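You operate a simulated robot arm through the tools that you are given. There is no shell and no other tool. Be economical: measure what you need, move in short steps, check, and stop when the job is done.

You run a simulated robot arm. Do the job below in one go: nothing can be reset, and whatever is moved stays where it is left.

## Task
Put things in order on the work top of the tall shelf. At the end: the black marker and the green driver on the work top of the tall shelf have changed places; the white block stands on top of the silver bearing; the teal vent cap stands on top of the yellow carton; whatever was shut is shut again. Leave all else as you found it, and nothing knocked over.

It is judged by the outcome, as a careful person would: the job done as asked, and still so three seconds after it is handed in. It fails if anything else is knocked over, pushed out of place, dropped, spilled or broken. A push-on lid holds only when it is set on centred and level and pressed home; a screw cap is set on level and turned clockwise until tight.

## Robot
A 6-joint arm with a two-finger parallel gripper, fixed in place. Base frame: the origin is at the foot of the arm, x ahead of it, y to its left, z up; the work surface is at about z = 90. Lengths are in cm, angles in degrees, forces in N, time in s.
With the tool pointing down near the work surface it reaches from about 24 to 64 cm from the base axis. Its first joint turns from -66.0 to 66.0 degrees. Payload 2.7 kg.
The TCP is the grasp point between the finger pads, 2.3 cm short of the fingertips. In the tool frame z runs along the fingers and y along their closing line. The gripper opens to 9.4 cm. The fingers are 3.8 cm wide and 1 cm thick; the gripper's body (5.4 by 9.6 cm) begins 3.9 cm behind the TCP.
Orientation is told as [roll, pitch, yaw] about the base's x, y, z axes, in that order, counted from this pose: with the fingers straight down and closing along the base's y, the tool's x points along the base's -x, its y along +y and its z along -z.

## Interface
- The arm moves only by the tool step_arm. Its argument "series" is text: rows parted by semicolons, each of 7 numbers parted by spaces: the opening, from 0 (shut) to 1 (fully open), then the shift along the tool's x, y, z in cm, then the turn, a rotation vector about the tool's x, y, z in degrees. In form: claw dx dy dz ax ay az; .... A call has 1 to 8 rows; each row shifts and turns the commanded pose from where the row before left it, along the tool's axes as they then stand. Rows are played at 5 a second. More than 5 cm and 8.6 degrees between two rows, or a gripper value outside its range, and nothing of the call is played. A pose out of reach is approached as far as the arm can. The call stops where the force on the tool passes 40 N (or 10 N more than at its start, if that is more) or the arm is blocked; 0.2 s more then pass. The fingers move at their own pace (about 4.5 cm/s each) and stop on an object; they squeeze with about 44 N. The grip force told is the motor's: it shows also when the fingers shut on nothing. Time passes only in rows, and 0.2 s behind the last, so rows that do not move let the fingers close. It gives the time, the measured TCP pose, the force on the tool (base axes), the opening and the grip force at its end, in the units of the frame above (readings bear some noise), with the torque about the TCP (base axes, N m) and any sound that the robot's microphone picked up.
- Cameras (640 x 400 px; columns grow to the right, rows downward): "scene" is fixed at [9.9, -45.4, 139.72]; the picture's right is [0.60, -0.80, 0.00], its down [-0.54, -0.40, -0.74] and it looks along [0.59, 0.44, -0.67] (base axes); focal length 248 px, centre (320, 200). "wrist" rides on the gripper at [8.6, 1.6, -7.5] in the tool frame; the picture's right is [-0.18, 0.98, 0.00], its down [-0.58, -0.11, -0.81] and it looks along [-0.79, -0.15, 0.59] (tool axes); focal length 243 px, centre (320, 200). There is no depth. A picture from a camera that has moved, and an enlarged one, comes with that camera's place and axes in the base frame and with its lens. The place of the scene camera against the robot may be out by one fixed shift of up to 1.8 cm in any direction.
- capture(camera): a new picture of that camera. No time passes.
- zoom(camera, box): a new picture of the part [left, top, right, bottom] of that camera's present view, enlarged. No time passes.
- close_job(): hands the job in; it is judged then, once.

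Work in short steps. Places have to be worked out from the pictures, the camera data and where the tool is seen: move nearer, look again, correct. Check each grasp and each placing, and mend what went wrong. You have 120 turns and 64 pictures in all, those below and enlarged ones among them. Open the gripper and draw the arm clear of the work before you hand the job in, unless the task says otherwise; then end with one line.

The tools are called by a JSON object that holds its "api" and its "payload". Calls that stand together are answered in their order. step_arm: Moves the arm, as the interface text tells. Its arguments: {"type":"object","properties":{"series":{"type":"string"}},"required":["series"]} The other tools are called the same way: capture (camera) takes a picture; zoom (camera, box) takes an enlarged picture of a part of a camera's view; close_job () hands the job in.

At the start:

```text
t: 0.0
ee_pos: [44.88, 8.11, 118.64]
orientation: [0.1, -0.1, 0.0]
wrist_force: [0.6, 0.2, -0.1]
moment: [0.03, 0.02, -0.02]
grip_width: 9.41
gripper_force: 0.1
```

scene: 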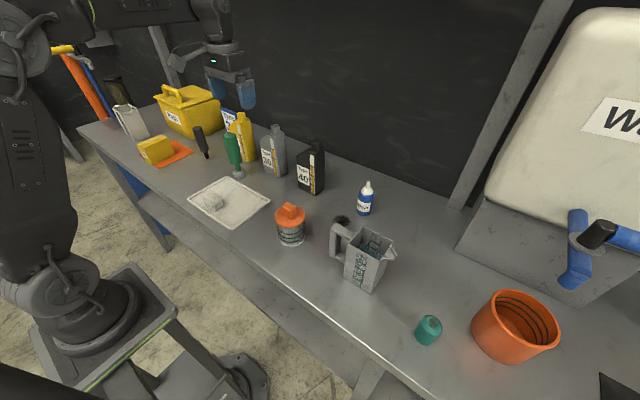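
wrist: 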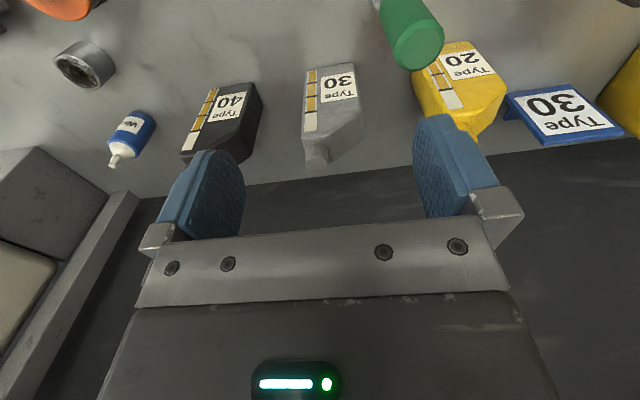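

I start with enlarged views of the bench to identify the objects.

{"api": "zoom", "payload": {"camera": "scene", "box": [90, 70, 290, 230]}}

{"api": "zoom", "payload": {"camera": "scene", "box": [260, 160, 480, 360]}}

{"api": "capture", "payload": {"camera": "wrist"}}

```text
2.50 times, centred on (190, 150) of scene
camera zoom: at [9.9, -45.4, 139.72], right [0.6, -0.8, 0.0], down [-0.54, -0.4, -0.74], along [0.59, 0.44, -0.67], focal length 620 px, centre (645, 325)
```

zoom: 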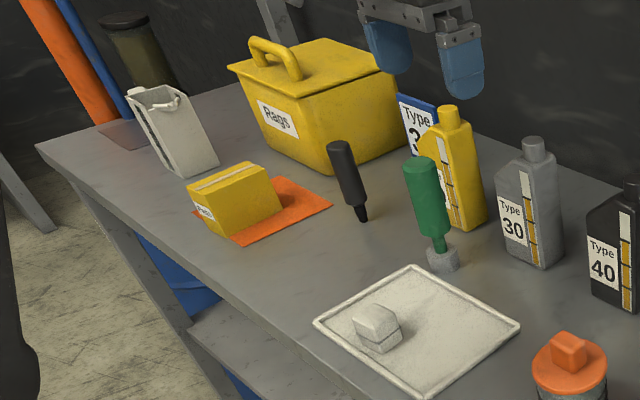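

```text
2.00 times, centred on (370, 260) of scene
camera zoom: at [9.9, -45.4, 139.72], right [0.6, -0.8, 0.0], down [-0.54, -0.4, -0.74], along [0.59, 0.44, -0.67], focal length 496 px, centre (220, 80)
```

zoom: 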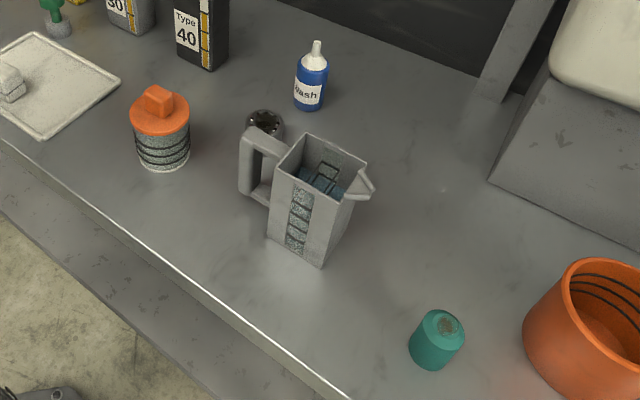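

```text
59 pictures are left
camera wrist: at [36.29, 9.72, 125.96], right [0.18, 0.98, 0.0], down [0.58, -0.11, 0.81], along [0.79, -0.15, -0.59], focal length 243 px, centre (320, 200)
```

wrist: 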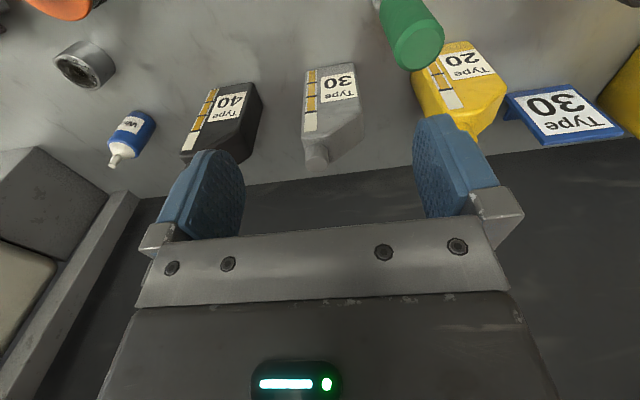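

The bearing sits behind the pitcher; marker and driver both stand upright. I move back and left, high up, for a closer wrist view of marker, driver, carton.

{"api": "step_arm", "payload": {"series": "1 2.5 3 0.5 0 0 0;1 2.5 3 0.5 0 0 0;1 2.5 3 0.5 0 0 0;1 2.5 3 0.5 0 0 0;1 0 3 0 0 0 0;1 0 0 0 0 0 0"}}

{"api": "capture", "payload": {"camera": "wrist"}}

```text
t: 1.4
ee_pos: [34.76, 23.04, 116.54]
orientation: [0.0, 0.0, 0.1]
wrist_force: [-0.2, 0.2, 0.0]
moment: [0.01, 0.02, 0.02]
grip_width: 9.39
gripper_force: 0.1
```

```text
58 pictures are left
camera wrist: at [26.26, 24.69, 123.99], right [0.18, 0.98, 0.0], down [0.58, -0.11, 0.81], along [0.79, -0.15, -0.59], focal length 243 px, centre (320, 200)
```

wrist: 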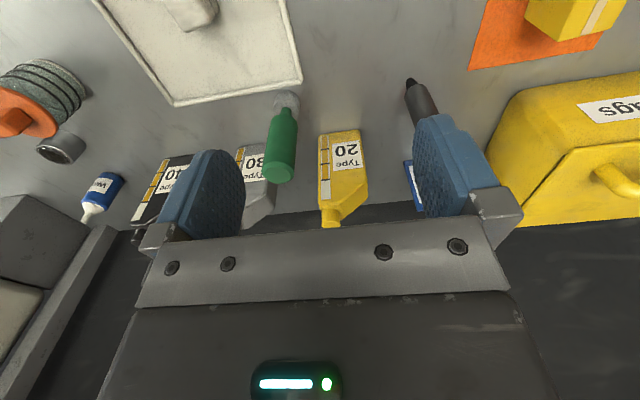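

I enlarge the driver's and marker's feet.

{"api": "zoom", "payload": {"camera": "wrist", "box": [230, 60, 450, 200]}}

{"api": "zoom", "payload": {"camera": "scene", "box": [180, 110, 260, 190]}}

```text
2.86 times, centred on (340, 130) of wrist
camera zoom: at [26.26, 24.69, 123.99], right [0.18, 0.98, 0.0], down [0.58, -0.11, 0.81], along [0.79, -0.15, -0.59], focal length 693 px, centre (263, 400)
```

zoom: 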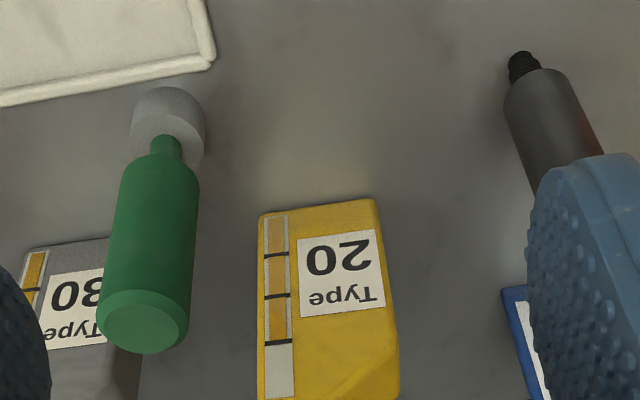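

```text
5.00 times, centred on (220, 150) of scene
camera zoom: at [9.9, -45.4, 139.72], right [0.6, -0.8, 0.0], down [-0.54, -0.4, -0.74], along [0.59, 0.44, -0.67], focal length 1240 px, centre (820, 450)
```

zoom: 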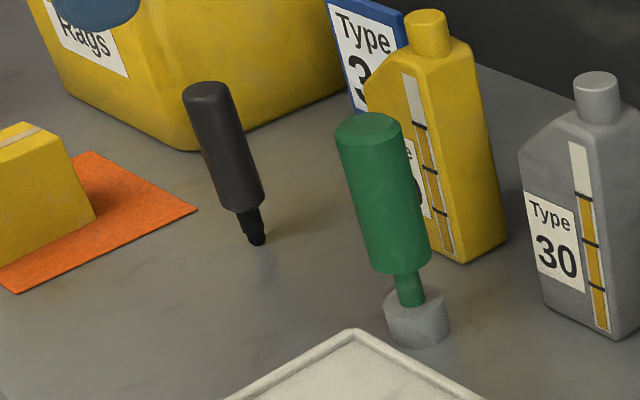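

Driver is near (46.1, 16.0), marker near (46, 34). I lower behind the marker to view it between the fingers.

{"api": "step_arm", "payload": {"series": "1 0 3.7 3.5 0 0 0;1 0 3.7 3.5 0 0 0;1 0 3.6 3.5 0 0 0;1 0 0 0 0 0 0"}}

{"api": "capture", "payload": {"camera": "wrist"}}

```text
refused: row 1 steps farther than a row can; nothing moved
```

```text
55 pictures are left
camera wrist: at [26.26, 24.69, 123.99], right [0.18, 0.98, 0.0], down [0.58, -0.11, 0.81], along [0.79, -0.15, -0.59], focal length 243 px, centre (320, 200)
```

wrist: 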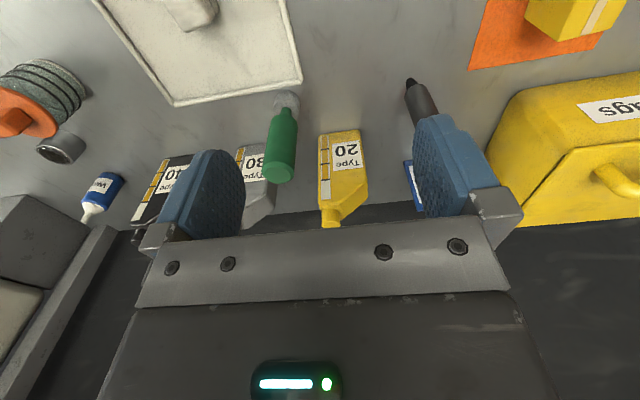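

The row was over 5 cm in norm; I repeat it in smaller steps.

{"api": "step_arm", "payload": {"series": "1 0 2.8 2.8 0 0 0;1 0 2.8 2.8 0 0 0;1 0 2.7 2.8 0 0 0;1 0 2.7 2.8 0 0 0;1 0 0 0 0 0 0"}}

{"api": "capture", "payload": {"camera": "wrist"}}

```text
t: 2.6
ee_pos: [34.86, 34.23, 105.17]
orientation: [0.2, 0.0, 0.1]
wrist_force: [0.1, 0.5, -0.7]
moment: [-0.02, -0.03, 0.01]
grip_width: 9.39
gripper_force: 0.0
```

```text
54 pictures are left
camera wrist: at [26.24, 35.82, 112.75], right [0.18, 0.98, 0.0], down [0.58, -0.11, 0.81], along [0.79, -0.15, -0.59], focal length 243 px, centre (320, 200)
```

wrist: 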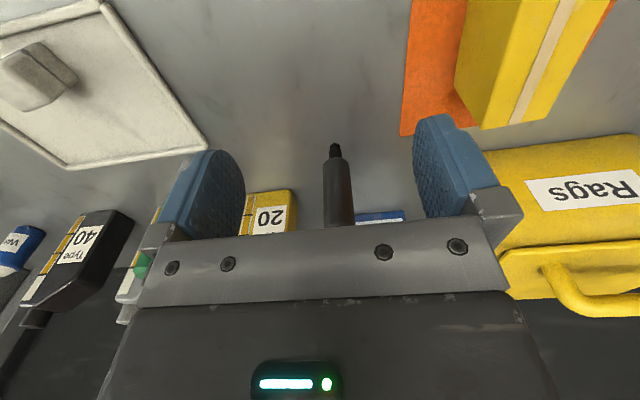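

Marker axis measures at (46.2, 34.0). I go up, forward over it, and partly down, then check.

{"api": "step_arm", "payload": {"series": "1 -2 0 -3 0 0 0;1 -4.6 -0.1 0 0 0 0;1 -4.6 -0.1 0 0 0 0;1 0 0 3 0 0 0;1 0 0 1 0 0 0;1 0 0 0 0 0 0"}}

{"api": "capture", "payload": {"camera": "wrist"}}

{"api": "capture", "payload": {"camera": "scene"}}

```text
t: 4.0
ee_pos: [46.0, 33.85, 104.39]
orientation: [0.2, -0.1, 0.1]
wrist_force: [-0.2, -0.1, 0.1]
moment: [0.01, 0.02, -0.02]
grip_width: 9.4
gripper_force: 0.1
```

```text
53 pictures are left
camera wrist: at [37.42, 35.46, 111.82], right [0.18, 0.98, 0.0], down [0.58, -0.11, 0.81], along [0.79, -0.15, -0.59], focal length 243 px, centre (320, 200)
```

wrist: 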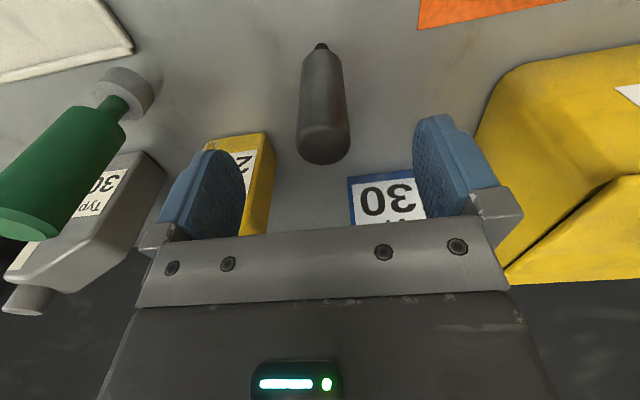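

```text
52 pictures are left
```

scene: 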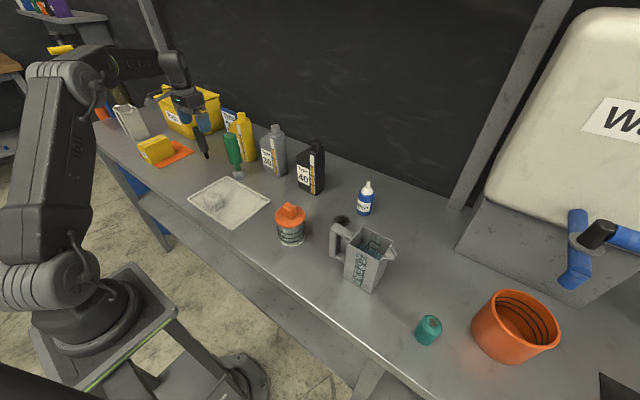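

Marker is centred between the fingers (axis ≈ (46.0, 34.0), top ≈ 101.4). I descend to z≈99 and close.

{"api": "step_arm", "payload": {"series": "1 0 0.15 2.6 0 0 0;1 0 0 2.5 0 0 0;0.5 0 0 0 0 0 0;0.2 0 0 0 0 0 0;0.2 0 0 0 0 0 0;0.2 0 0 0 0 0 0;0.2 0 0 0 0 0 0"}}

```text
t: 5.6
ee_pos: [45.97, 34.05, 99.24]
orientation: [0.1, -0.1, 0.1]
wrist_force: [0.1, 0.3, -0.4]
moment: [0.01, 0.0, 0.01]
grip_width: 2.88
gripper_force: 44.4
```

Gripped at 2.88 cm wide. I lift 2 cm, carry it to a free temporary spot at about (43, 25), and lower it again to nearly the same height.

{"api": "step_arm", "payload": {"series": "0.2 0 0 -2 0 0 0;0.2 1 -3 0 0 0 0;0.2 1 -3 0 0 0 0;0.2 1 -3 0 0 0 0;0.2 0 0 0 0 0 0;0.2 0 0 1.5 0 0 0;0.2 0 0 0.3 0 0 0;0.2 0 0 0 0 0 0"}}

{"api": "zoom", "payload": {"camera": "scene", "box": [170, 100, 270, 200]}}

```text
t: 7.4
ee_pos: [43.04, 25.12, 99.43]
orientation: [0.1, -0.1, 0.1]
wrist_force: [1.1, -0.4, -0.9]
moment: [-0.05, 0.0, 0.01]
grip_width: 2.86
gripper_force: 43.9
```

```text
4.00 times, centred on (220, 150) of scene
camera zoom: at [9.9, -45.4, 139.72], right [0.6, -0.8, 0.0], down [-0.54, -0.4, -0.74], along [0.59, 0.44, -0.67], focal length 992 px, centre (720, 400)
```

zoom: 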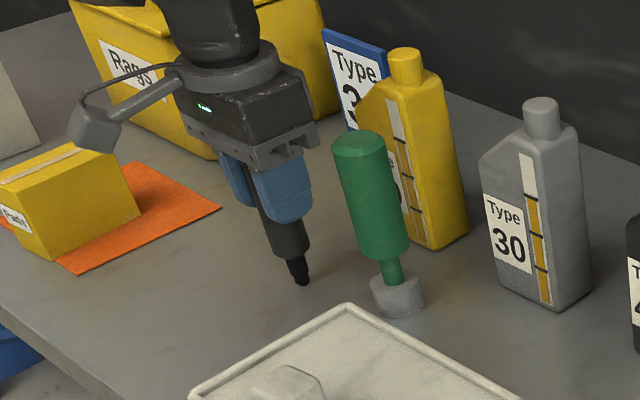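

Now lowering in small steps to feel the table.

{"api": "step_arm", "payload": {"series": "0.2 0 0 0.1 0 0 0;0.2 0 0 0.1 0 0 0;0.2 0 0 0 0 0 0"}}

```text
t: 8.2
ee_pos: [43.07, 25.13, 99.33]
orientation: [0.2, -0.1, 0.1]
wrist_force: [-1.8, 3.2, 13.7]
moment: [0.34, 0.23, -0.01]
grip_width: 2.86
gripper_force: 44.2
```

Contact is felt (13.7 N). I ease up slightly and release.

{"api": "step_arm", "payload": {"series": "0.2 0 0 -0.08 0 0 0;0.36 0 0 0 0 0 0;0.4 0 0 0 0 0 0;0.7 0 0 0 0 0 0;1 0 0 0 0 0 0;1 0 0 0 0 0 0;1 0 0 0 0 0 0"}}

{"api": "zoom", "payload": {"camera": "scene", "box": [170, 100, 270, 200]}}

```text
t: 9.8
ee_pos: [43.01, 25.08, 99.29]
orientation: [0.1, -0.1, 0.1]
wrist_force: [0.5, -0.5, 0.0]
moment: [-0.01, 0.03, 0.04]
grip_width: 9.38
gripper_force: 0.1
```

```text
4.00 times, centred on (220, 150) of scene
camera zoom: at [9.9, -45.4, 139.72], right [0.6, -0.8, 0.0], down [-0.54, -0.4, -0.74], along [0.59, 0.44, -0.67], focal length 992 px, centre (720, 400)
```

zoom: 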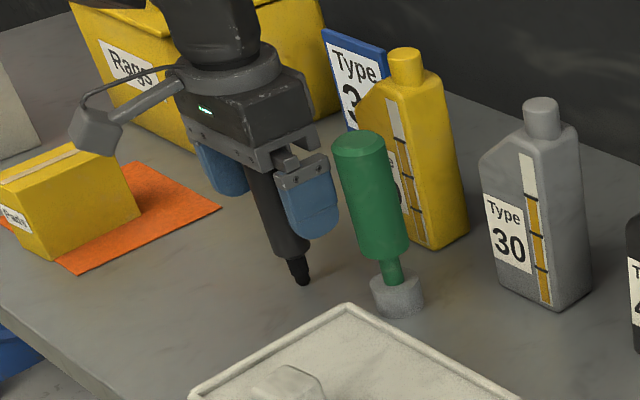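

The marker stands. I rise straight up, then go to behind the driver for a look.

{"api": "step_arm", "payload": {"series": "1 0 0 -4 0 0 0;1 0 0 -4 0 0 0;1 0 0 -2.5 0 0 0;1 3 -3 0 0 0 0;1 2 -3.5 0 0 0 0;1 1 -2.5 0 0 0 0;1 0 0 0 0 0 0"}}

{"api": "capture", "payload": {"camera": "wrist"}}

```text
t: 11.4
ee_pos: [37.26, 16.09, 109.75]
orientation: [0.0, 0.0, 0.1]
wrist_force: [0.2, -1.0, 0.8]
moment: [0.01, 0.01, 0.02]
grip_width: 9.38
gripper_force: 0.0
```

```text
49 pictures are left
camera wrist: at [28.61, 17.65, 117.27], right [0.18, 0.98, 0.0], down [0.58, -0.11, 0.81], along [0.79, -0.15, -0.59], focal length 243 px, centre (320, 200)
```

wrist: 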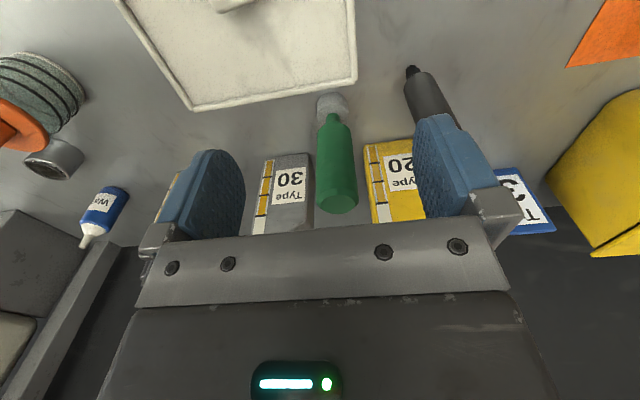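

Driver axis ≈ (45.8, 15.95), top ≈ 104.7. I move over it and look.

{"api": "step_arm", "payload": {"series": "1 -4.3 -0.05 0 0 0 0;1 -4.2 -0.1 0 0 0 0;1 0 0 0 0 0 0"}}

{"api": "capture", "payload": {"camera": "wrist"}}

```text
t: 12.2
ee_pos: [45.5, 15.86, 109.81]
orientation: [0.1, -0.1, 0.0]
wrist_force: [0.3, 0.4, -0.7]
moment: [-0.02, -0.02, 0.01]
grip_width: 9.39
gripper_force: 0.2
```

```text
48 pictures are left
camera wrist: at [36.96, 17.48, 117.23], right [0.18, 0.98, 0.0], down [0.58, -0.11, 0.81], along [0.79, -0.15, -0.59], focal length 243 px, centre (320, 200)
```

wrist: 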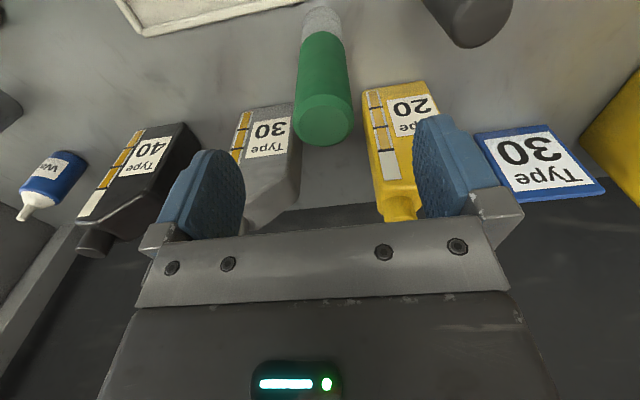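

Driver axis (45.9, 16.0). I descend to z≈101.5 around the handle and close.

{"api": "step_arm", "payload": {"series": "1 -0.4 0.12 2.3 0 0 0;1 0 0 3 0 0 0;1 0 0 3 0 0 0;0.6 0 0 0 0 0 0;0.2 0 0 0 0 0 0;0.2 0 0 0 0 0 0;0.2 0 0 0 0 0 0;0.2 0 0 0 0 0 0"}}

{"api": "zoom", "payload": {"camera": "scene", "box": [170, 100, 290, 200]}}

```text
t: 14.0
ee_pos: [45.94, 16.04, 101.54]
orientation: [0.1, -0.1, 0.2]
wrist_force: [-0.1, -1.4, 0.3]
moment: [-0.08, -0.01, 0.04]
grip_width: 3.66
gripper_force: 43.7
```

```text
4.00 times, centred on (230, 150) of scene
camera zoom: at [9.9, -45.41, 139.72], right [0.6, -0.8, 0.0], down [-0.54, -0.4, -0.74], along [0.59, 0.44, -0.67], focal length 992 px, centre (680, 400)
```

zoom: 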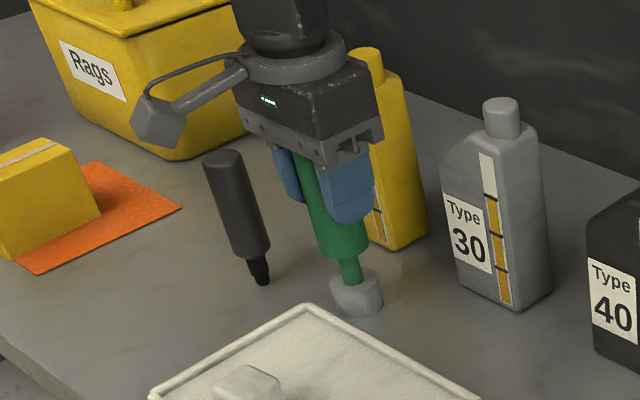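

Gripped at 3.66 cm. I lift 1.5 cm and check whether the grey foot comes along.

{"api": "step_arm", "payload": {"series": "0.2 0 0 -0.7 0 0 0;0.2 0 0 -0.8 0 0 0;0.2 0 0 0 0 0 0"}}

{"api": "zoom", "payload": {"camera": "scene", "box": [170, 100, 290, 200]}}

```text
t: 14.8
ee_pos: [45.9, 16.09, 103.11]
orientation: [0.1, -0.1, 0.1]
wrist_force: [-0.8, 1.0, -2.5]
moment: [-0.01, 0.0, 0.01]
grip_width: 3.69
gripper_force: 43.6
```

```text
4.00 times, centred on (230, 150) of scene
camera zoom: at [9.9, -45.4, 139.72], right [0.6, -0.8, 0.0], down [-0.54, -0.4, -0.74], along [0.59, 0.44, -0.67], focal length 992 px, centre (680, 400)
```

zoom: 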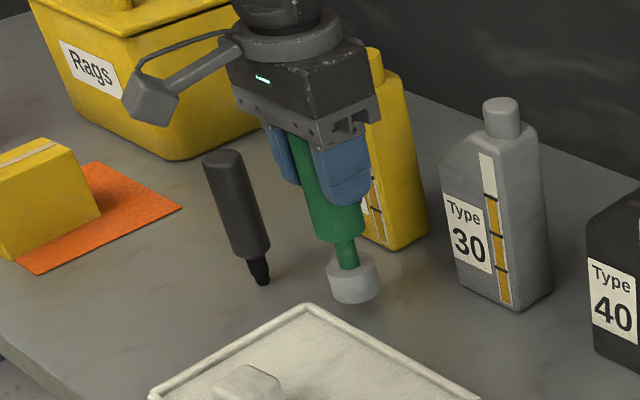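

The foot is part of the driver. I lift it above the marker, carry it to (46.0, 34.0) and lower.

{"api": "step_arm", "payload": {"series": "0.2 0 0 -4 0 0 0;0.2 0 0 -4 0 0 0;0.2 0 0 -4 0 0 0;0.2 0 4.5 0 0 0 0;0.2 0 4.5 0 0 0 0;0.2 0 4.5 0 0 0 0;0.2 -0.1 4.45 0 0 0 0;0.2 0 0 0 0 0 0"}}

{"api": "step_arm", "payload": {"series": "0.2 0 0 4 0 0 0;0.2 0 0 4 0 0 0;0.2 0 0 3 0 0 0;0.2 0 0 1.7 0 0 0;0.2 0 0 0.5 0 0 0;0.2 0 0 0 0 0 0"}}

```text
t: 16.6
ee_pos: [45.93, 34.0, 114.96]
orientation: [0.1, -0.1, 0.1]
wrist_force: [0.3, 1.0, -1.6]
moment: [0.02, 0.01, 0.04]
grip_width: 3.69
gripper_force: 43.9
```

```text
t: 18.0
ee_pos: [45.9, 34.05, 101.67]
orientation: [0.0, -0.1, 0.1]
wrist_force: [0.0, 0.8, -2.3]
moment: [0.0, -0.02, 0.01]
grip_width: 3.69
gripper_force: 43.9
```

Just above the table; I lower the last millimetres.

{"api": "step_arm", "payload": {"series": "0.2 0 0 0.1 0 0 0;0.2 0 0 0.07 0 0 0;0.2 0 0 0 0 0 0"}}

```text
t: 18.8
ee_pos: [45.9, 34.1, 101.67]
orientation: [0.2, -0.1, 0.2]
wrist_force: [1.0, -0.7, -1.8]
moment: [0.03, -0.02, -0.02]
grip_width: 3.69
gripper_force: 44.2
```

No contact yet; continue.

{"api": "step_arm", "payload": {"series": "0.2 0 0 0.08 0 0 0;0.2 0 0 0.08 0 0 0;0.2 0 0 0 0 0 0"}}

```text
t: 19.6
ee_pos: [46.0, 34.03, 101.41]
orientation: [0.1, 0.0, 0.1]
wrist_force: [-0.3, 0.5, -2.9]
moment: [-0.03, 0.02, 0.0]
grip_width: 3.68
gripper_force: 43.8
```

{"api": "step_arm", "payload": {"series": "0.2 0 0 0.08 0 0 0;0.2 0 0 0 0 0 0"}}

{"api": "zoom", "payload": {"camera": "scene", "box": [170, 100, 270, 180]}}

```text
t: 20.2
ee_pos: [45.96, 34.01, 101.33]
orientation: [0.2, -0.1, 0.0]
wrist_force: [-2.8, -0.6, 2.8]
moment: [-0.19, 0.23, -0.05]
grip_width: 3.7
gripper_force: 43.9
```

```text
5.00 times, centred on (220, 140) of scene
camera zoom: at [9.89, -45.41, 139.72], right [0.6, -0.8, 0.0], down [-0.54, -0.4, -0.74], along [0.59, 0.44, -0.67], focal length 1240 px, centre (820, 500)
```

zoom: 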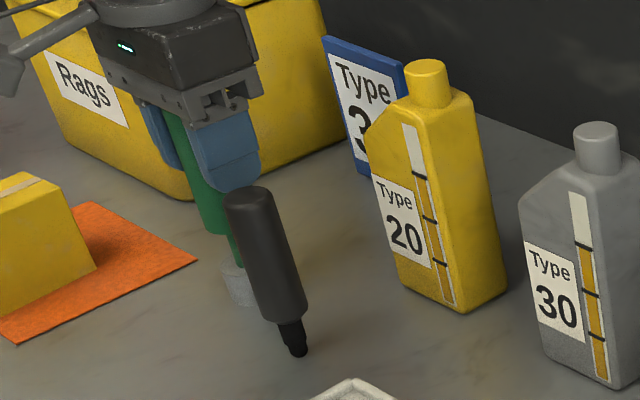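

Light contact (about +5 N). I release and rise straight up.

{"api": "step_arm", "payload": {"series": "0.43 0 0 0 0 0 0;0.5 0 0 0 0 0 0;0.8 0 0 0 0 0 0;1 0 0 0 0 0 0;1 0 0 0 0 0 0;1 0 0 -4 0 0 0;1 0 0 -4 0 0 0;1 0 0 0 0 0 0"}}

{"api": "capture", "payload": {"camera": "wrist"}}

```text
t: 22.0
ee_pos: [45.8, 34.12, 109.52]
orientation: [0.1, -0.1, 0.1]
wrist_force: [0.6, 0.2, -0.8]
moment: [-0.01, -0.01, -0.02]
grip_width: 9.37
gripper_force: 0.0
```

```text
44 pictures are left
camera wrist: at [37.23, 35.7, 117.0], right [0.18, 0.98, 0.0], down [0.58, -0.11, 0.81], along [0.79, -0.15, -0.59], focal length 243 px, centre (320, 200)
```

wrist: 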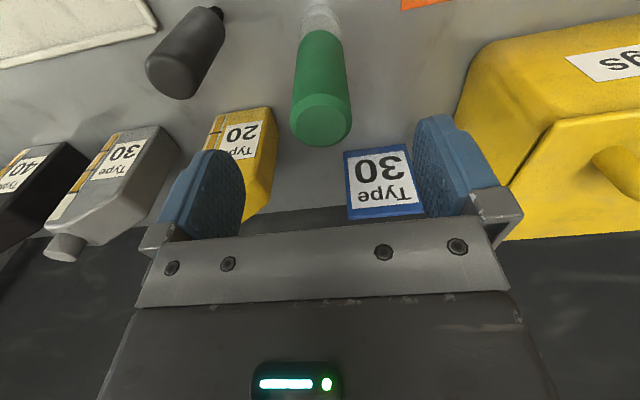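

Driver stands. Back to the marker at (43.05, 25.1): over, down, grip.

{"api": "step_arm", "payload": {"series": "1 1.4 -4.5 0 0 0 0;1 1.45 -4.45 0 0 0 0;1 0 0 0 0 0 0;1 0 0 3 0 0 0"}}

{"api": "capture", "payload": {"camera": "wrist"}}

```text
t: 23.0
ee_pos: [43.2, 25.1, 106.51]
orientation: [0.1, 0.0, 0.0]
wrist_force: [0.1, -0.1, 0.8]
moment: [0.0, -0.03, 0.03]
grip_width: 9.39
gripper_force: 0.1
```

```text
43 pictures are left
camera wrist: at [34.62, 26.64, 114.0], right [0.18, 0.98, 0.0], down [0.58, -0.11, 0.81], along [0.79, -0.15, -0.59], focal length 243 px, centre (320, 200)
```

wrist: 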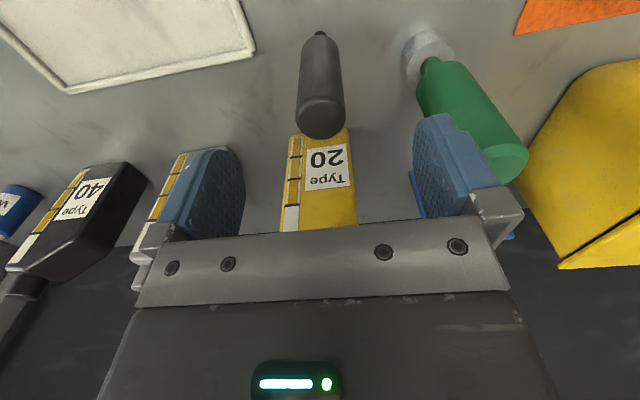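

Marker centred; driver clear of the finger. Descend and grip.

{"api": "step_arm", "payload": {"series": "1 0 0 3.6 0 0 0;1 0 0 3.5 0 0 0;0.5 0 0 0 0 0 0;0.2 0 0 0 0 0 0;0.2 0 0 0 0 0 0;0.2 0 0 0 0 0 0;0.2 0 0 0 0 0 0"}}

```text
t: 24.6
ee_pos: [43.16, 25.16, 99.27]
orientation: [0.1, -0.1, 0.1]
wrist_force: [0.3, 0.0, 0.2]
moment: [0.0, 0.03, 0.01]
grip_width: 2.86
gripper_force: 43.8
```

Gripped. Lift 2 cm and carry to the driver's old place (45.9, 16.0), lowering close to the surface.

{"api": "step_arm", "payload": {"series": "0.2 0 0 -2 0 0 0;0.2 -0.9 -3.1 0 0 0 0;0.2 -0.9 -3 0 0 0 0;0.2 -1 -3 0 0 0 0;0.2 0 0 0 0 0 0;0.2 0 0 1.5 0 0 0;0.2 0 0 0.4 0 0 0;0.2 0 0 0 0 0 0"}}

{"api": "step_arm", "payload": {"series": "0.2 0 0 0.08 0 0 0;0.2 0 0 0 0 0 0"}}

```text
t: 26.4
ee_pos: [46.12, 15.94, 99.37]
orientation: [0.1, -0.1, 0.1]
wrist_force: [-0.2, 0.4, -0.7]
moment: [0.01, 0.01, 0.03]
grip_width: 2.83
gripper_force: 43.7
```

```text
t: 27.0
ee_pos: [46.14, 15.86, 99.19]
orientation: [0.2, 0.0, 0.1]
wrist_force: [-0.7, -0.1, -0.2]
moment: [-0.03, 0.0, 0.02]
grip_width: 2.85
gripper_force: 44.1
```

{"api": "step_arm", "payload": {"series": "0.2 0 0 0.08 0 0 0;0.2 0 0 0 0 0 0"}}

```text
t: 27.6
ee_pos: [46.18, 15.85, 99.21]
orientation: [0.2, -0.1, 0.1]
wrist_force: [0.4, -0.1, 1.2]
moment: [-0.03, 0.03, 0.01]
grip_width: 2.82
gripper_force: 44.1
```

Slight contact starting; one more small step.

{"api": "step_arm", "payload": {"series": "0.2 0 0 0.05 0 0 0;0.2 0 0 0 0 0 0"}}

```text
t: 28.2
ee_pos: [46.08, 15.87, 99.23]
orientation: [0.1, -0.1, 0.1]
wrist_force: [0.4, -0.3, 5.8]
moment: [0.01, 0.05, 0.03]
grip_width: 2.82
gripper_force: 44.2
```

Contact at ~6 N. Release, wait, and rise.

{"api": "step_arm", "payload": {"series": "0.36 0 0 0 0 0 0;0.4 0 0 0 0 0 0;0.7 0 0 0 0 0 0;1 0 0 0 0 0 0;1 0 0 0 0 0 0;1 0 0 -4 0 0 0;1 0 0 -4 0 0 0;1 0 0 -3 0 0 0"}}

{"api": "capture", "payload": {"camera": "wrist"}}

{"api": "zoom", "payload": {"camera": "scene", "box": [170, 100, 270, 200]}}

```text
t: 30.0
ee_pos: [45.84, 15.7, 110.26]
orientation: [0.0, -0.1, 0.2]
wrist_force: [-0.3, 0.7, -0.6]
moment: [0.02, 0.02, 0.02]
grip_width: 9.41
gripper_force: 0.0
```

```text
42 pictures are left
camera wrist: at [37.3, 17.38, 117.66], right [0.18, 0.98, 0.0], down [0.58, -0.11, 0.81], along [0.79, -0.15, -0.59], focal length 243 px, centre (320, 200)
```

wrist: 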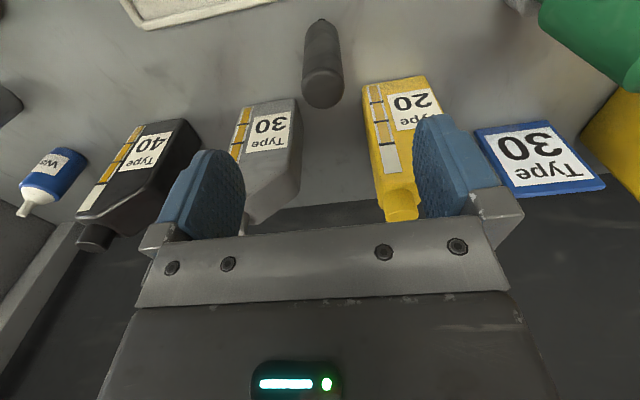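

```text
4.00 times, centred on (220, 150) of scene
camera zoom: at [9.9, -45.4, 139.72], right [0.6, -0.8, 0.0], down [-0.54, -0.4, -0.74], along [0.59, 0.44, -0.67], focal length 992 px, centre (720, 400)
```

zoom: 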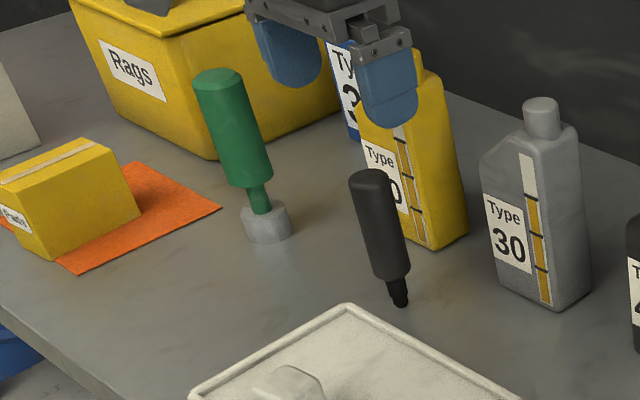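

Swap done. Next, look at the white block on the tray: move above/behind it.

{"api": "step_arm", "payload": {"series": "1 4 -2 0 0 0 0;1 4 -2 0 0 0 0;1 4 -2 0 0 0 0;1 4 -1.8 0 0 0 0;1 0 0 0 0 0 0"}}

{"api": "capture", "payload": {"camera": "wrist"}}

```text
t: 31.2
ee_pos: [30.25, 8.34, 110.31]
orientation: [0.1, -0.1, 0.2]
wrist_force: [-0.6, -0.1, 0.0]
moment: [-0.02, 0.01, 0.01]
grip_width: 9.39
gripper_force: 0.1
```

```text
40 pictures are left
camera wrist: at [21.59, 9.92, 117.8], right [0.18, 0.98, 0.0], down [0.58, -0.11, 0.81], along [0.79, -0.15, -0.59], focal length 243 px, centre (320, 200)
```

wrist: 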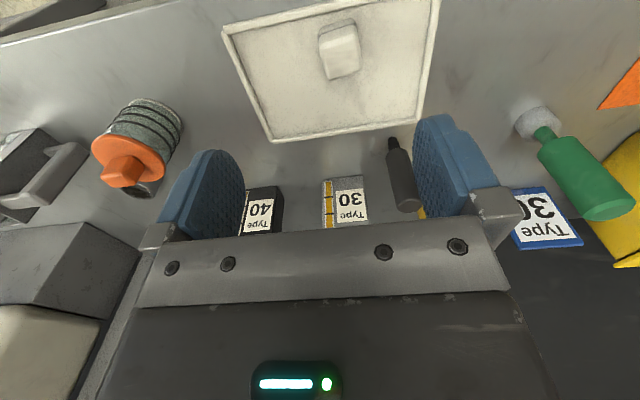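

{"api": "zoom", "payload": {"camera": "wrist", "box": [270, 0, 430, 100]}}

{"api": "zoom", "payload": {"camera": "scene", "box": [180, 160, 280, 240]}}

```text
4.00 times, centred on (350, 50) of wrist
camera zoom: at [21.59, 9.92, 117.8], right [0.18, 0.98, 0.0], down [0.58, -0.11, 0.81], along [0.79, -0.15, -0.59], focal length 970 px, centre (200, 800)
```

zoom: 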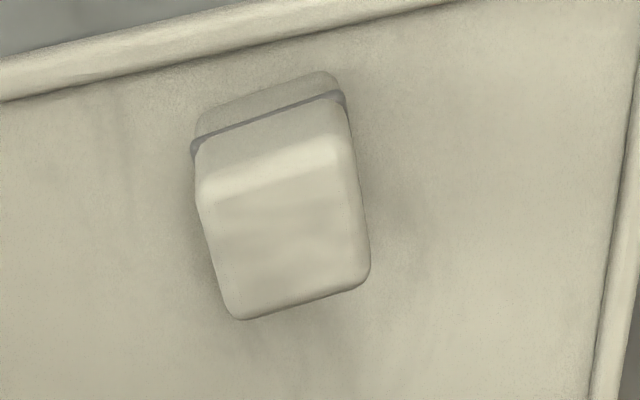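

```text
5.00 times, centred on (230, 200) of scene
camera zoom: at [9.9, -45.4, 139.72], right [0.6, -0.8, 0.0], down [-0.54, -0.4, -0.74], along [0.59, 0.44, -0.67], focal length 1240 px, centre (770, 200)
```

zoom: 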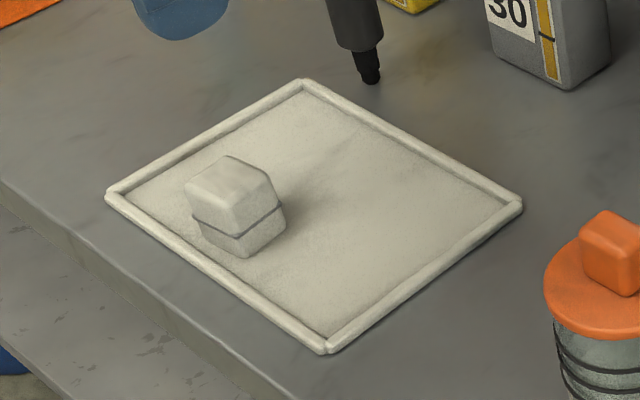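

Block is ~3.1 cm square, ~3.9 tall, centre ≈ (31.9, 10.0), yaw ≈ 4°. Move above it, turn to match, and look again.

{"api": "step_arm", "payload": {"series": "1 -1.7 1.8 2 0 0 0;1 0 0 4 0 0 -4;1 0 0 3.3 0 0 0;1 0 0 0 0 0 0"}}

{"api": "zoom", "payload": {"camera": "wrist", "box": [240, 40, 400, 160]}}

```text
t: 32.2
ee_pos: [31.86, 9.9, 100.88]
orientation: [0.1, -0.1, 4.1]
wrist_force: [0.3, 0.5, -0.5]
moment: [-0.01, 0.01, -0.03]
grip_width: 9.39
gripper_force: 0.1
```

```text
3.33 times, centred on (320, 100) of wrist
camera zoom: at [23.11, 10.9, 108.37], right [0.11, 0.99, 0.0], down [0.59, -0.07, 0.81], along [0.8, -0.09, -0.59], focal length 809 px, centre (320, 533)
```

zoom: 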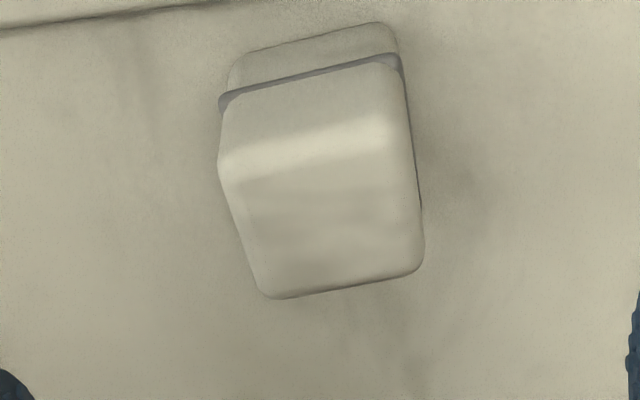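

Yaw ≈ 6.5°, centre (31.95, 10.05). Correct, descend to z≈93.6 and close.

{"api": "step_arm", "payload": {"series": "1 -0.1 0.12 2.5 0 0 -2.5;1 0 0 3 0 0 0;1 0 0 1.75 0 0 0;0.6 0 0 0 0 0 0;0.25 0 0 0 0 0 0;0.2 0 0 0 0 0 0;0.2 0 0 0 0 0 0;0.2 0 0 0 0 0 0"}}

```text
t: 34.0
ee_pos: [32.01, 10.08, 93.55]
orientation: [0.2, -0.1, 6.6]
wrist_force: [-0.4, 1.1, -0.3]
moment: [0.0, -0.02, -0.01]
grip_width: 3.52
gripper_force: 43.9
```

Gripped at 3.52 cm. Lift and check.

{"api": "step_arm", "payload": {"series": "0.2 0 0 -1 0 0 0;0.2 0 0 -3 0 0 0;0.2 0 0 -4 0 0 0;0.2 0 0 -4 0 0 0;0.2 0 0 -4 0 0 0;0.2 0 0 0 0 0 0"}}

{"api": "zoom", "payload": {"camera": "scene", "box": [160, 90, 300, 230]}}

```text
t: 35.4
ee_pos: [31.82, 9.86, 109.76]
orientation: [0.1, -0.1, 6.6]
wrist_force: [0.7, -0.2, -0.8]
moment: [0.01, 0.0, 0.03]
grip_width: 3.55
gripper_force: 44.1
```

```text
2.86 times, centred on (230, 160) of scene
camera zoom: at [9.9, -45.4, 139.72], right [0.6, -0.8, 0.0], down [-0.54, -0.4, -0.74], along [0.59, 0.44, -0.67], focal length 709 px, centre (577, 314)
```

zoom: 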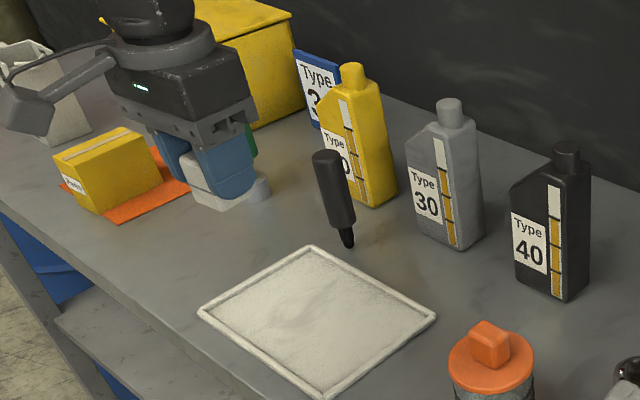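

Block is held. I turn back to zero yaw and carry it, high, toward behind the bearing.

{"api": "step_arm", "payload": {"series": "0.2 0 0 -3 0 0 6.6;0.2 -0.5 -4.8 0 0 0 0;0.2 -0.5 -4.8 0 0 0 0;0.2 -0.5 -4.8 0 0 0 0;0.2 -0.5 -4.8 0 0 0 0;0.2 -0.5 -4.8 0 0 0 0;0.2 -0.5 -4.8 0 0 0 0;0.2 -0.5 -4.8 0 0 0 0"}}

{"api": "capture", "payload": {"camera": "wrist"}}

```text
t: 37.2
ee_pos: [35.51, -23.66, 112.49]
orientation: [0.1, -0.1, 0.0]
wrist_force: [-0.2, 0.4, -0.7]
moment: [0.01, 0.0, 0.02]
grip_width: 3.54
gripper_force: 44.1
```

```text
35 pictures are left
camera wrist: at [26.89, -22.02, 119.98], right [0.18, 0.98, 0.0], down [0.58, -0.11, 0.81], along [0.79, -0.15, -0.59], focal length 243 px, centre (320, 200)
```

wrist: 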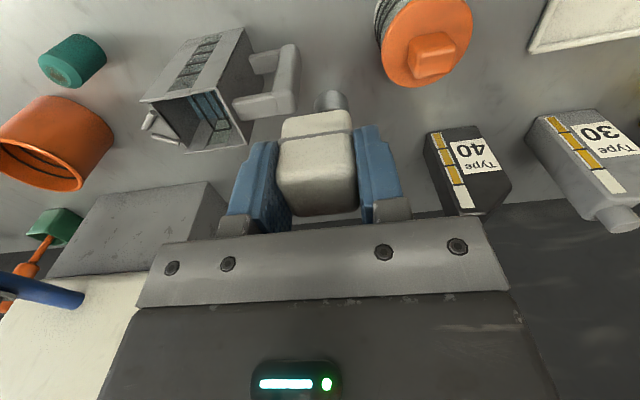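

The block hides the bearing; I move forward so that it shows above the block in the picture.

{"api": "step_arm", "payload": {"series": "0.2 -3 0 0 0 0 0;0.2 -3 0 0 0 0 0;0.2 0 0 0 0 0 0"}}

{"api": "zoom", "payload": {"camera": "wrist", "box": [220, 0, 420, 125]}}

```text
t: 38.0
ee_pos: [41.49, -23.36, 112.7]
orientation: [0.0, -0.1, 0.0]
wrist_force: [0.3, 0.8, -0.5]
moment: [-0.01, 0.0, 0.03]
grip_width: 3.56
gripper_force: 43.8
```

```text
3.20 times, centred on (320, 62) of wrist
camera zoom: at [32.87, -21.78, 120.01], right [0.18, 0.98, 0.0], down [0.58, -0.11, 0.81], along [0.79, -0.15, -0.59], focal length 776 px, centre (320, 640)
```

zoom: 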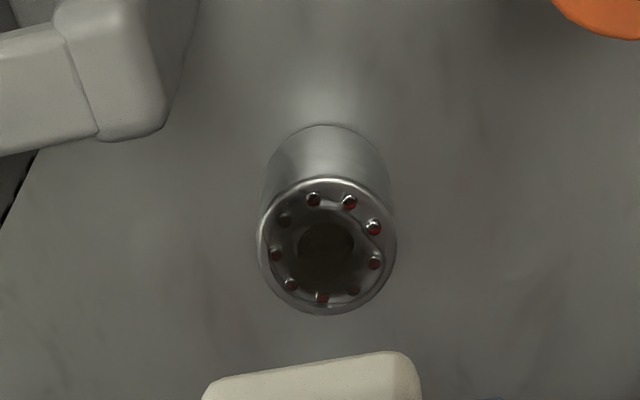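

Bearing: centre ≈ (45.8, -24.0), outer radius ≈ 2.3, top ≈ 94. I move over it at mid height and re-measure.

{"api": "step_arm", "payload": {"series": "0.2 -2.1 -0.3 4 0 0 0;0.2 -2.2 -0.3 4.2 0 0 0;0.2 0 0 0 0 0 0"}}

{"api": "zoom", "payload": {"camera": "wrist", "box": [220, 0, 420, 125]}}

{"api": "zoom", "payload": {"camera": "scene", "box": [290, 170, 400, 270]}}

```text
t: 38.8
ee_pos: [45.54, -24.04, 104.26]
orientation: [0.2, -0.2, -0.1]
wrist_force: [0.6, 0.5, -0.9]
moment: [0.03, 0.01, 0.0]
grip_width: 3.52
gripper_force: 44.3
```

```text
3.20 times, centred on (320, 62) of wrist
camera zoom: at [36.95, -22.35, 111.7], right [0.18, 0.98, 0.0], down [0.58, -0.11, 0.81], along [0.79, -0.15, -0.59], focal length 776 px, centre (320, 640)
```

zoom: 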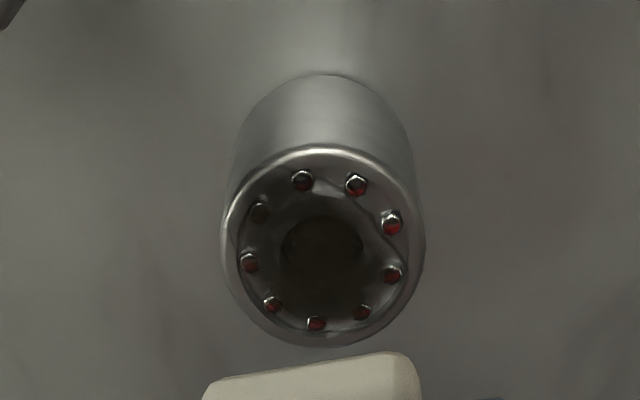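

```text
4.00 times, centred on (345, 220) of scene
camera zoom: at [9.9, -45.4, 139.72], right [0.6, -0.8, 0.0], down [-0.54, -0.4, -0.74], along [0.59, 0.44, -0.67], focal length 992 px, centre (220, 120)
```

zoom: 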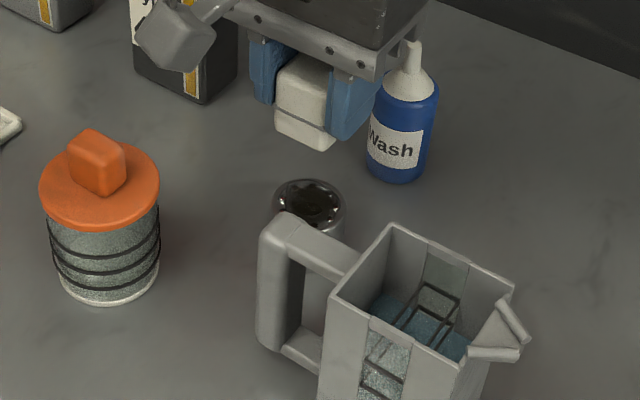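

Bearing centre (45.9, -23.95), top 94.0. Correct slightly and descend to just above contact.

{"api": "step_arm", "payload": {"series": "0.2 -0.35 0.08 3 0 0 0;0.2 0 0 2.5 0 0 0;0.2 0 0 1 0 0 0;0.2 0 0 0 0 0 0"}}

{"api": "zoom", "payload": {"camera": "scene", "box": [320, 180, 380, 240]}}

```text
t: 39.8
ee_pos: [46.02, -23.91, 97.8]
orientation: [0.1, -0.1, 0.0]
wrist_force: [0.7, -0.2, -1.6]
moment: [0.01, -0.01, 0.01]
grip_width: 3.53
gripper_force: 43.4
```

```text
6.67 times, centred on (350, 210) of scene
camera zoom: at [9.9, -45.4, 139.72], right [0.6, -0.8, 0.0], down [-0.54, -0.4, -0.74], along [0.59, 0.44, -0.67], focal length 1654 px, centre (120, 133)
```

zoom: 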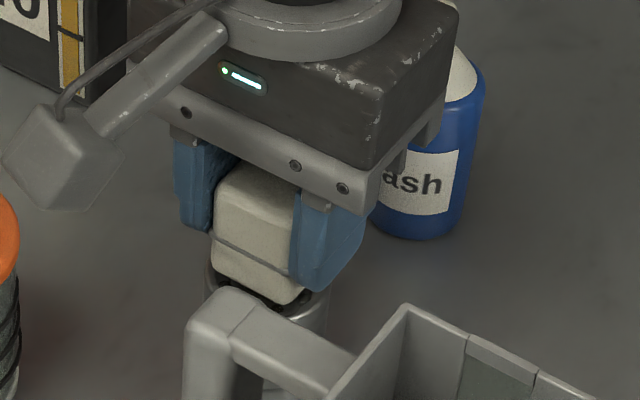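

Aligned over the bearing. Lower in small steps until contact.

{"api": "step_arm", "payload": {"series": "0.2 0 0 0.3 0 0 0;0.2 0 0 0.15 0 0 0;0.2 0 0 0.1 0 0 0;0.2 0 0 0 0 0 0"}}

```text
t: 40.8
ee_pos: [46.07, -24.14, 97.7]
orientation: [0.0, -0.3, 0.2]
wrist_force: [-2.5, 4.8, 32.3]
moment: [0.12, 0.36, -0.03]
grip_width: 3.54
gripper_force: 44.5
```

Contact (32 N, a bit hard). I ease back up until the push is small.

{"api": "step_arm", "payload": {"series": "0.2 0 0 -0.25 0 0 0;0.2 0 0 -0.1 0 0 0;0.2 0 0 0 0 0 0"}}

{"api": "zoom", "payload": {"camera": "scene", "box": [320, 180, 380, 240]}}

```text
t: 41.6
ee_pos: [46.1, -24.03, 97.55]
orientation: [0.0, -0.1, 0.0]
wrist_force: [5.0, -0.7, 11.9]
moment: [-0.16, -0.36, 0.06]
grip_width: 3.53
gripper_force: 43.9
```

```text
6.67 times, centred on (350, 210) of scene
camera zoom: at [9.9, -45.39, 139.72], right [0.6, -0.8, 0.0], down [-0.54, -0.4, -0.74], along [0.59, 0.44, -0.67], focal length 1654 px, centre (120, 133)
```

zoom: 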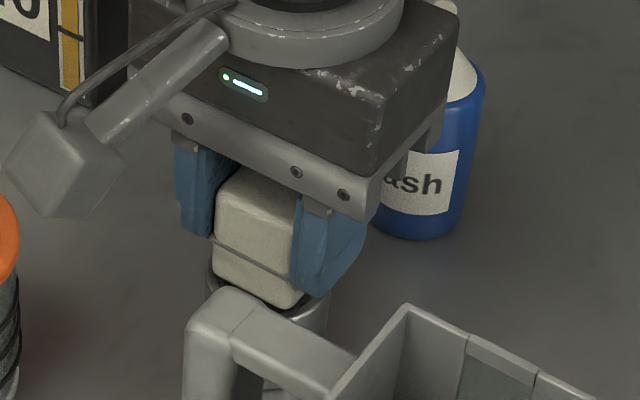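

Light contact remains. Release slowly to a moderate opening, then rise.

{"api": "step_arm", "payload": {"series": "0.2 0 0 -0.08 0 0 0;0.42 0 0 0 0 0 0;0.45 0 0 0 0 0 0;0.6 0 0 0 0 0 0;0.6 0 0 0 0 0 0;0.6 0 0 -1 0 0 0;0.6 0 0 -4 0 0 0;0.6 0 0 -3 0 0 0"}}

{"api": "capture", "payload": {"camera": "wrist"}}

{"api": "zoom", "payload": {"camera": "scene", "box": [310, 180, 390, 260]}}

```text
t: 43.4
ee_pos: [46.07, -24.11, 105.51]
orientation: [0.2, 0.0, 0.0]
wrist_force: [0.0, -0.1, -1.3]
moment: [0.0, 0.03, -0.01]
grip_width: 5.63
gripper_force: 0.0
```

```text
29 pictures are left
camera wrist: at [37.53, -22.46, 113.1], right [0.18, 0.98, 0.0], down [0.58, -0.11, 0.81], along [0.79, -0.15, -0.59], focal length 243 px, centre (320, 200)
```

wrist: 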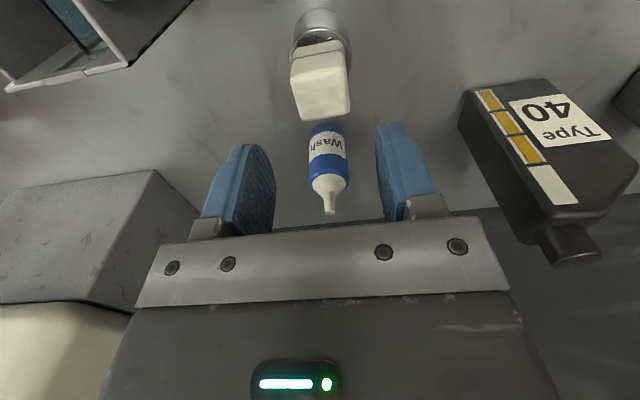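

```text
5.00 times, centred on (350, 220) of scene
camera zoom: at [9.9, -45.4, 139.72], right [0.6, -0.8, 0.0], down [-0.54, -0.4, -0.74], along [0.59, 0.44, -0.67], focal length 1240 px, centre (170, 100)
```

zoom: 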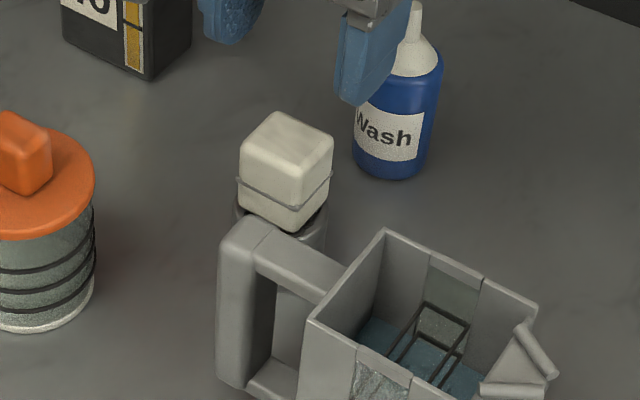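

{"api": "zoom", "payload": {"camera": "wrist", "box": [260, 0, 390, 130]}}

```text
3.08 times, centred on (325, 65) of wrist
camera zoom: at [37.53, -22.46, 113.1], right [0.18, 0.98, 0.0], down [0.58, -0.11, 0.81], along [0.79, -0.15, -0.59], focal length 746 px, centre (305, 615)
```

zoom: 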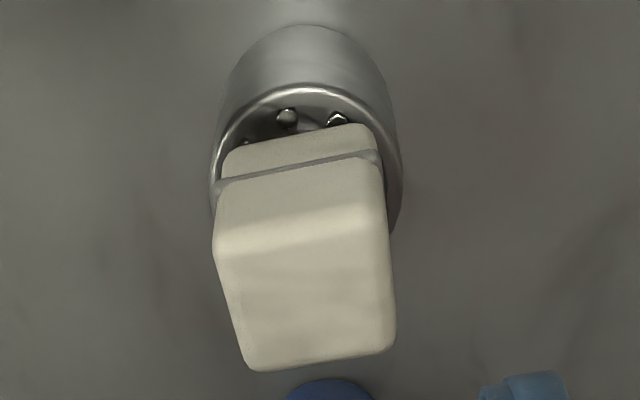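

The block stands level on the bearing. Now rise and travel above the pitcher to a spot behind the teal cap.

{"api": "step_arm", "payload": {"series": "0.6 0 0 -3.7 0 0 0;1 0 0 -3.7 0 0 0;1 3 -3.7 0 0 0 0;1 3 -3.7 0 0 0 0;1 3 -3.7 0 0 0 0;1 3 -3.7 0 0 0 0;1 3 -3.7 0 0 0 0;1 3 -3.7 0 0 0 0"}}

{"api": "capture", "payload": {"camera": "wrist"}}

```text
t: 45.2
ee_pos: [28.1, -46.37, 112.95]
orientation: [0.2, 0.0, 0.1]
wrist_force: [0.3, 0.2, 0.1]
moment: [0.0, -0.02, 0.02]
grip_width: 9.41
gripper_force: 0.0
```

```text
26 pictures are left
camera wrist: at [19.46, -44.72, 120.42], right [0.18, 0.98, 0.0], down [0.58, -0.11, 0.81], along [0.79, -0.15, -0.59], focal length 243 px, centre (320, 200)
```

wrist: 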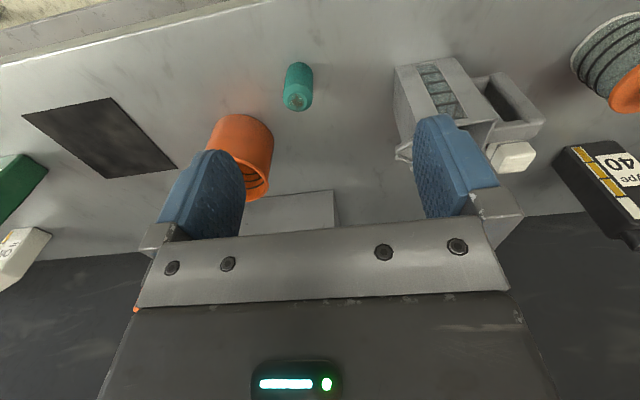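

Teal cap ≈ (34.1, -50.2), top ≈ 94.6. Move above it and check closer.

{"api": "step_arm", "payload": {"series": "1 -3 -1.9 2 0 0 0;1 -3 -1.9 2 0 0 0;1 0 0 4 0 0 0;1 0 0 2 0 0 0;1 0 0 0 0 0 0"}}

{"api": "zoom", "payload": {"camera": "wrist", "box": [220, 0, 420, 125]}}

```text
t: 46.4
ee_pos: [33.84, -49.84, 102.94]
orientation: [0.1, -0.1, 0.1]
wrist_force: [-0.4, -1.0, 0.9]
moment: [0.0, 0.03, -0.01]
grip_width: 9.37
gripper_force: 0.0
```

```text
3.20 times, centred on (320, 62) of wrist
camera zoom: at [25.27, -48.23, 110.46], right [0.18, 0.98, 0.0], down [0.58, -0.11, 0.81], along [0.79, -0.15, -0.59], focal length 776 px, centre (320, 640)
```

zoom: 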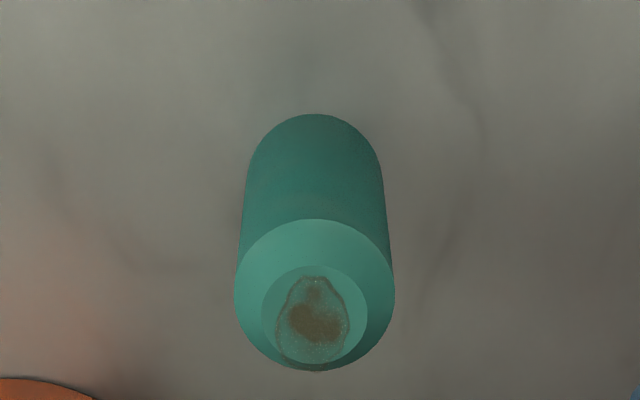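

Cap centre (34.0, -49.95), radius 1.7. Small correction, descend to z≈93.6, close.

{"api": "step_arm", "payload": {"series": "1 -0.15 -0.1 3.3 0 0 0;1 0 0 3.5 0 0 0;1 0 0 2.5 0 0 0;0.6 0 0 0 0 0 0;0.25 0 0 0 0 0 0;0.2 0 0 0 0 0 0;0.2 0 0 0 0 0 0;0.2 0 0 0 0 0 0"}}

```text
t: 48.2
ee_pos: [34.33, -49.84, 93.62]
orientation: [0.1, -0.1, 0.1]
wrist_force: [1.1, -1.0, -0.4]
moment: [-0.03, -0.03, -0.01]
grip_width: 3.18
gripper_force: 44.6
```

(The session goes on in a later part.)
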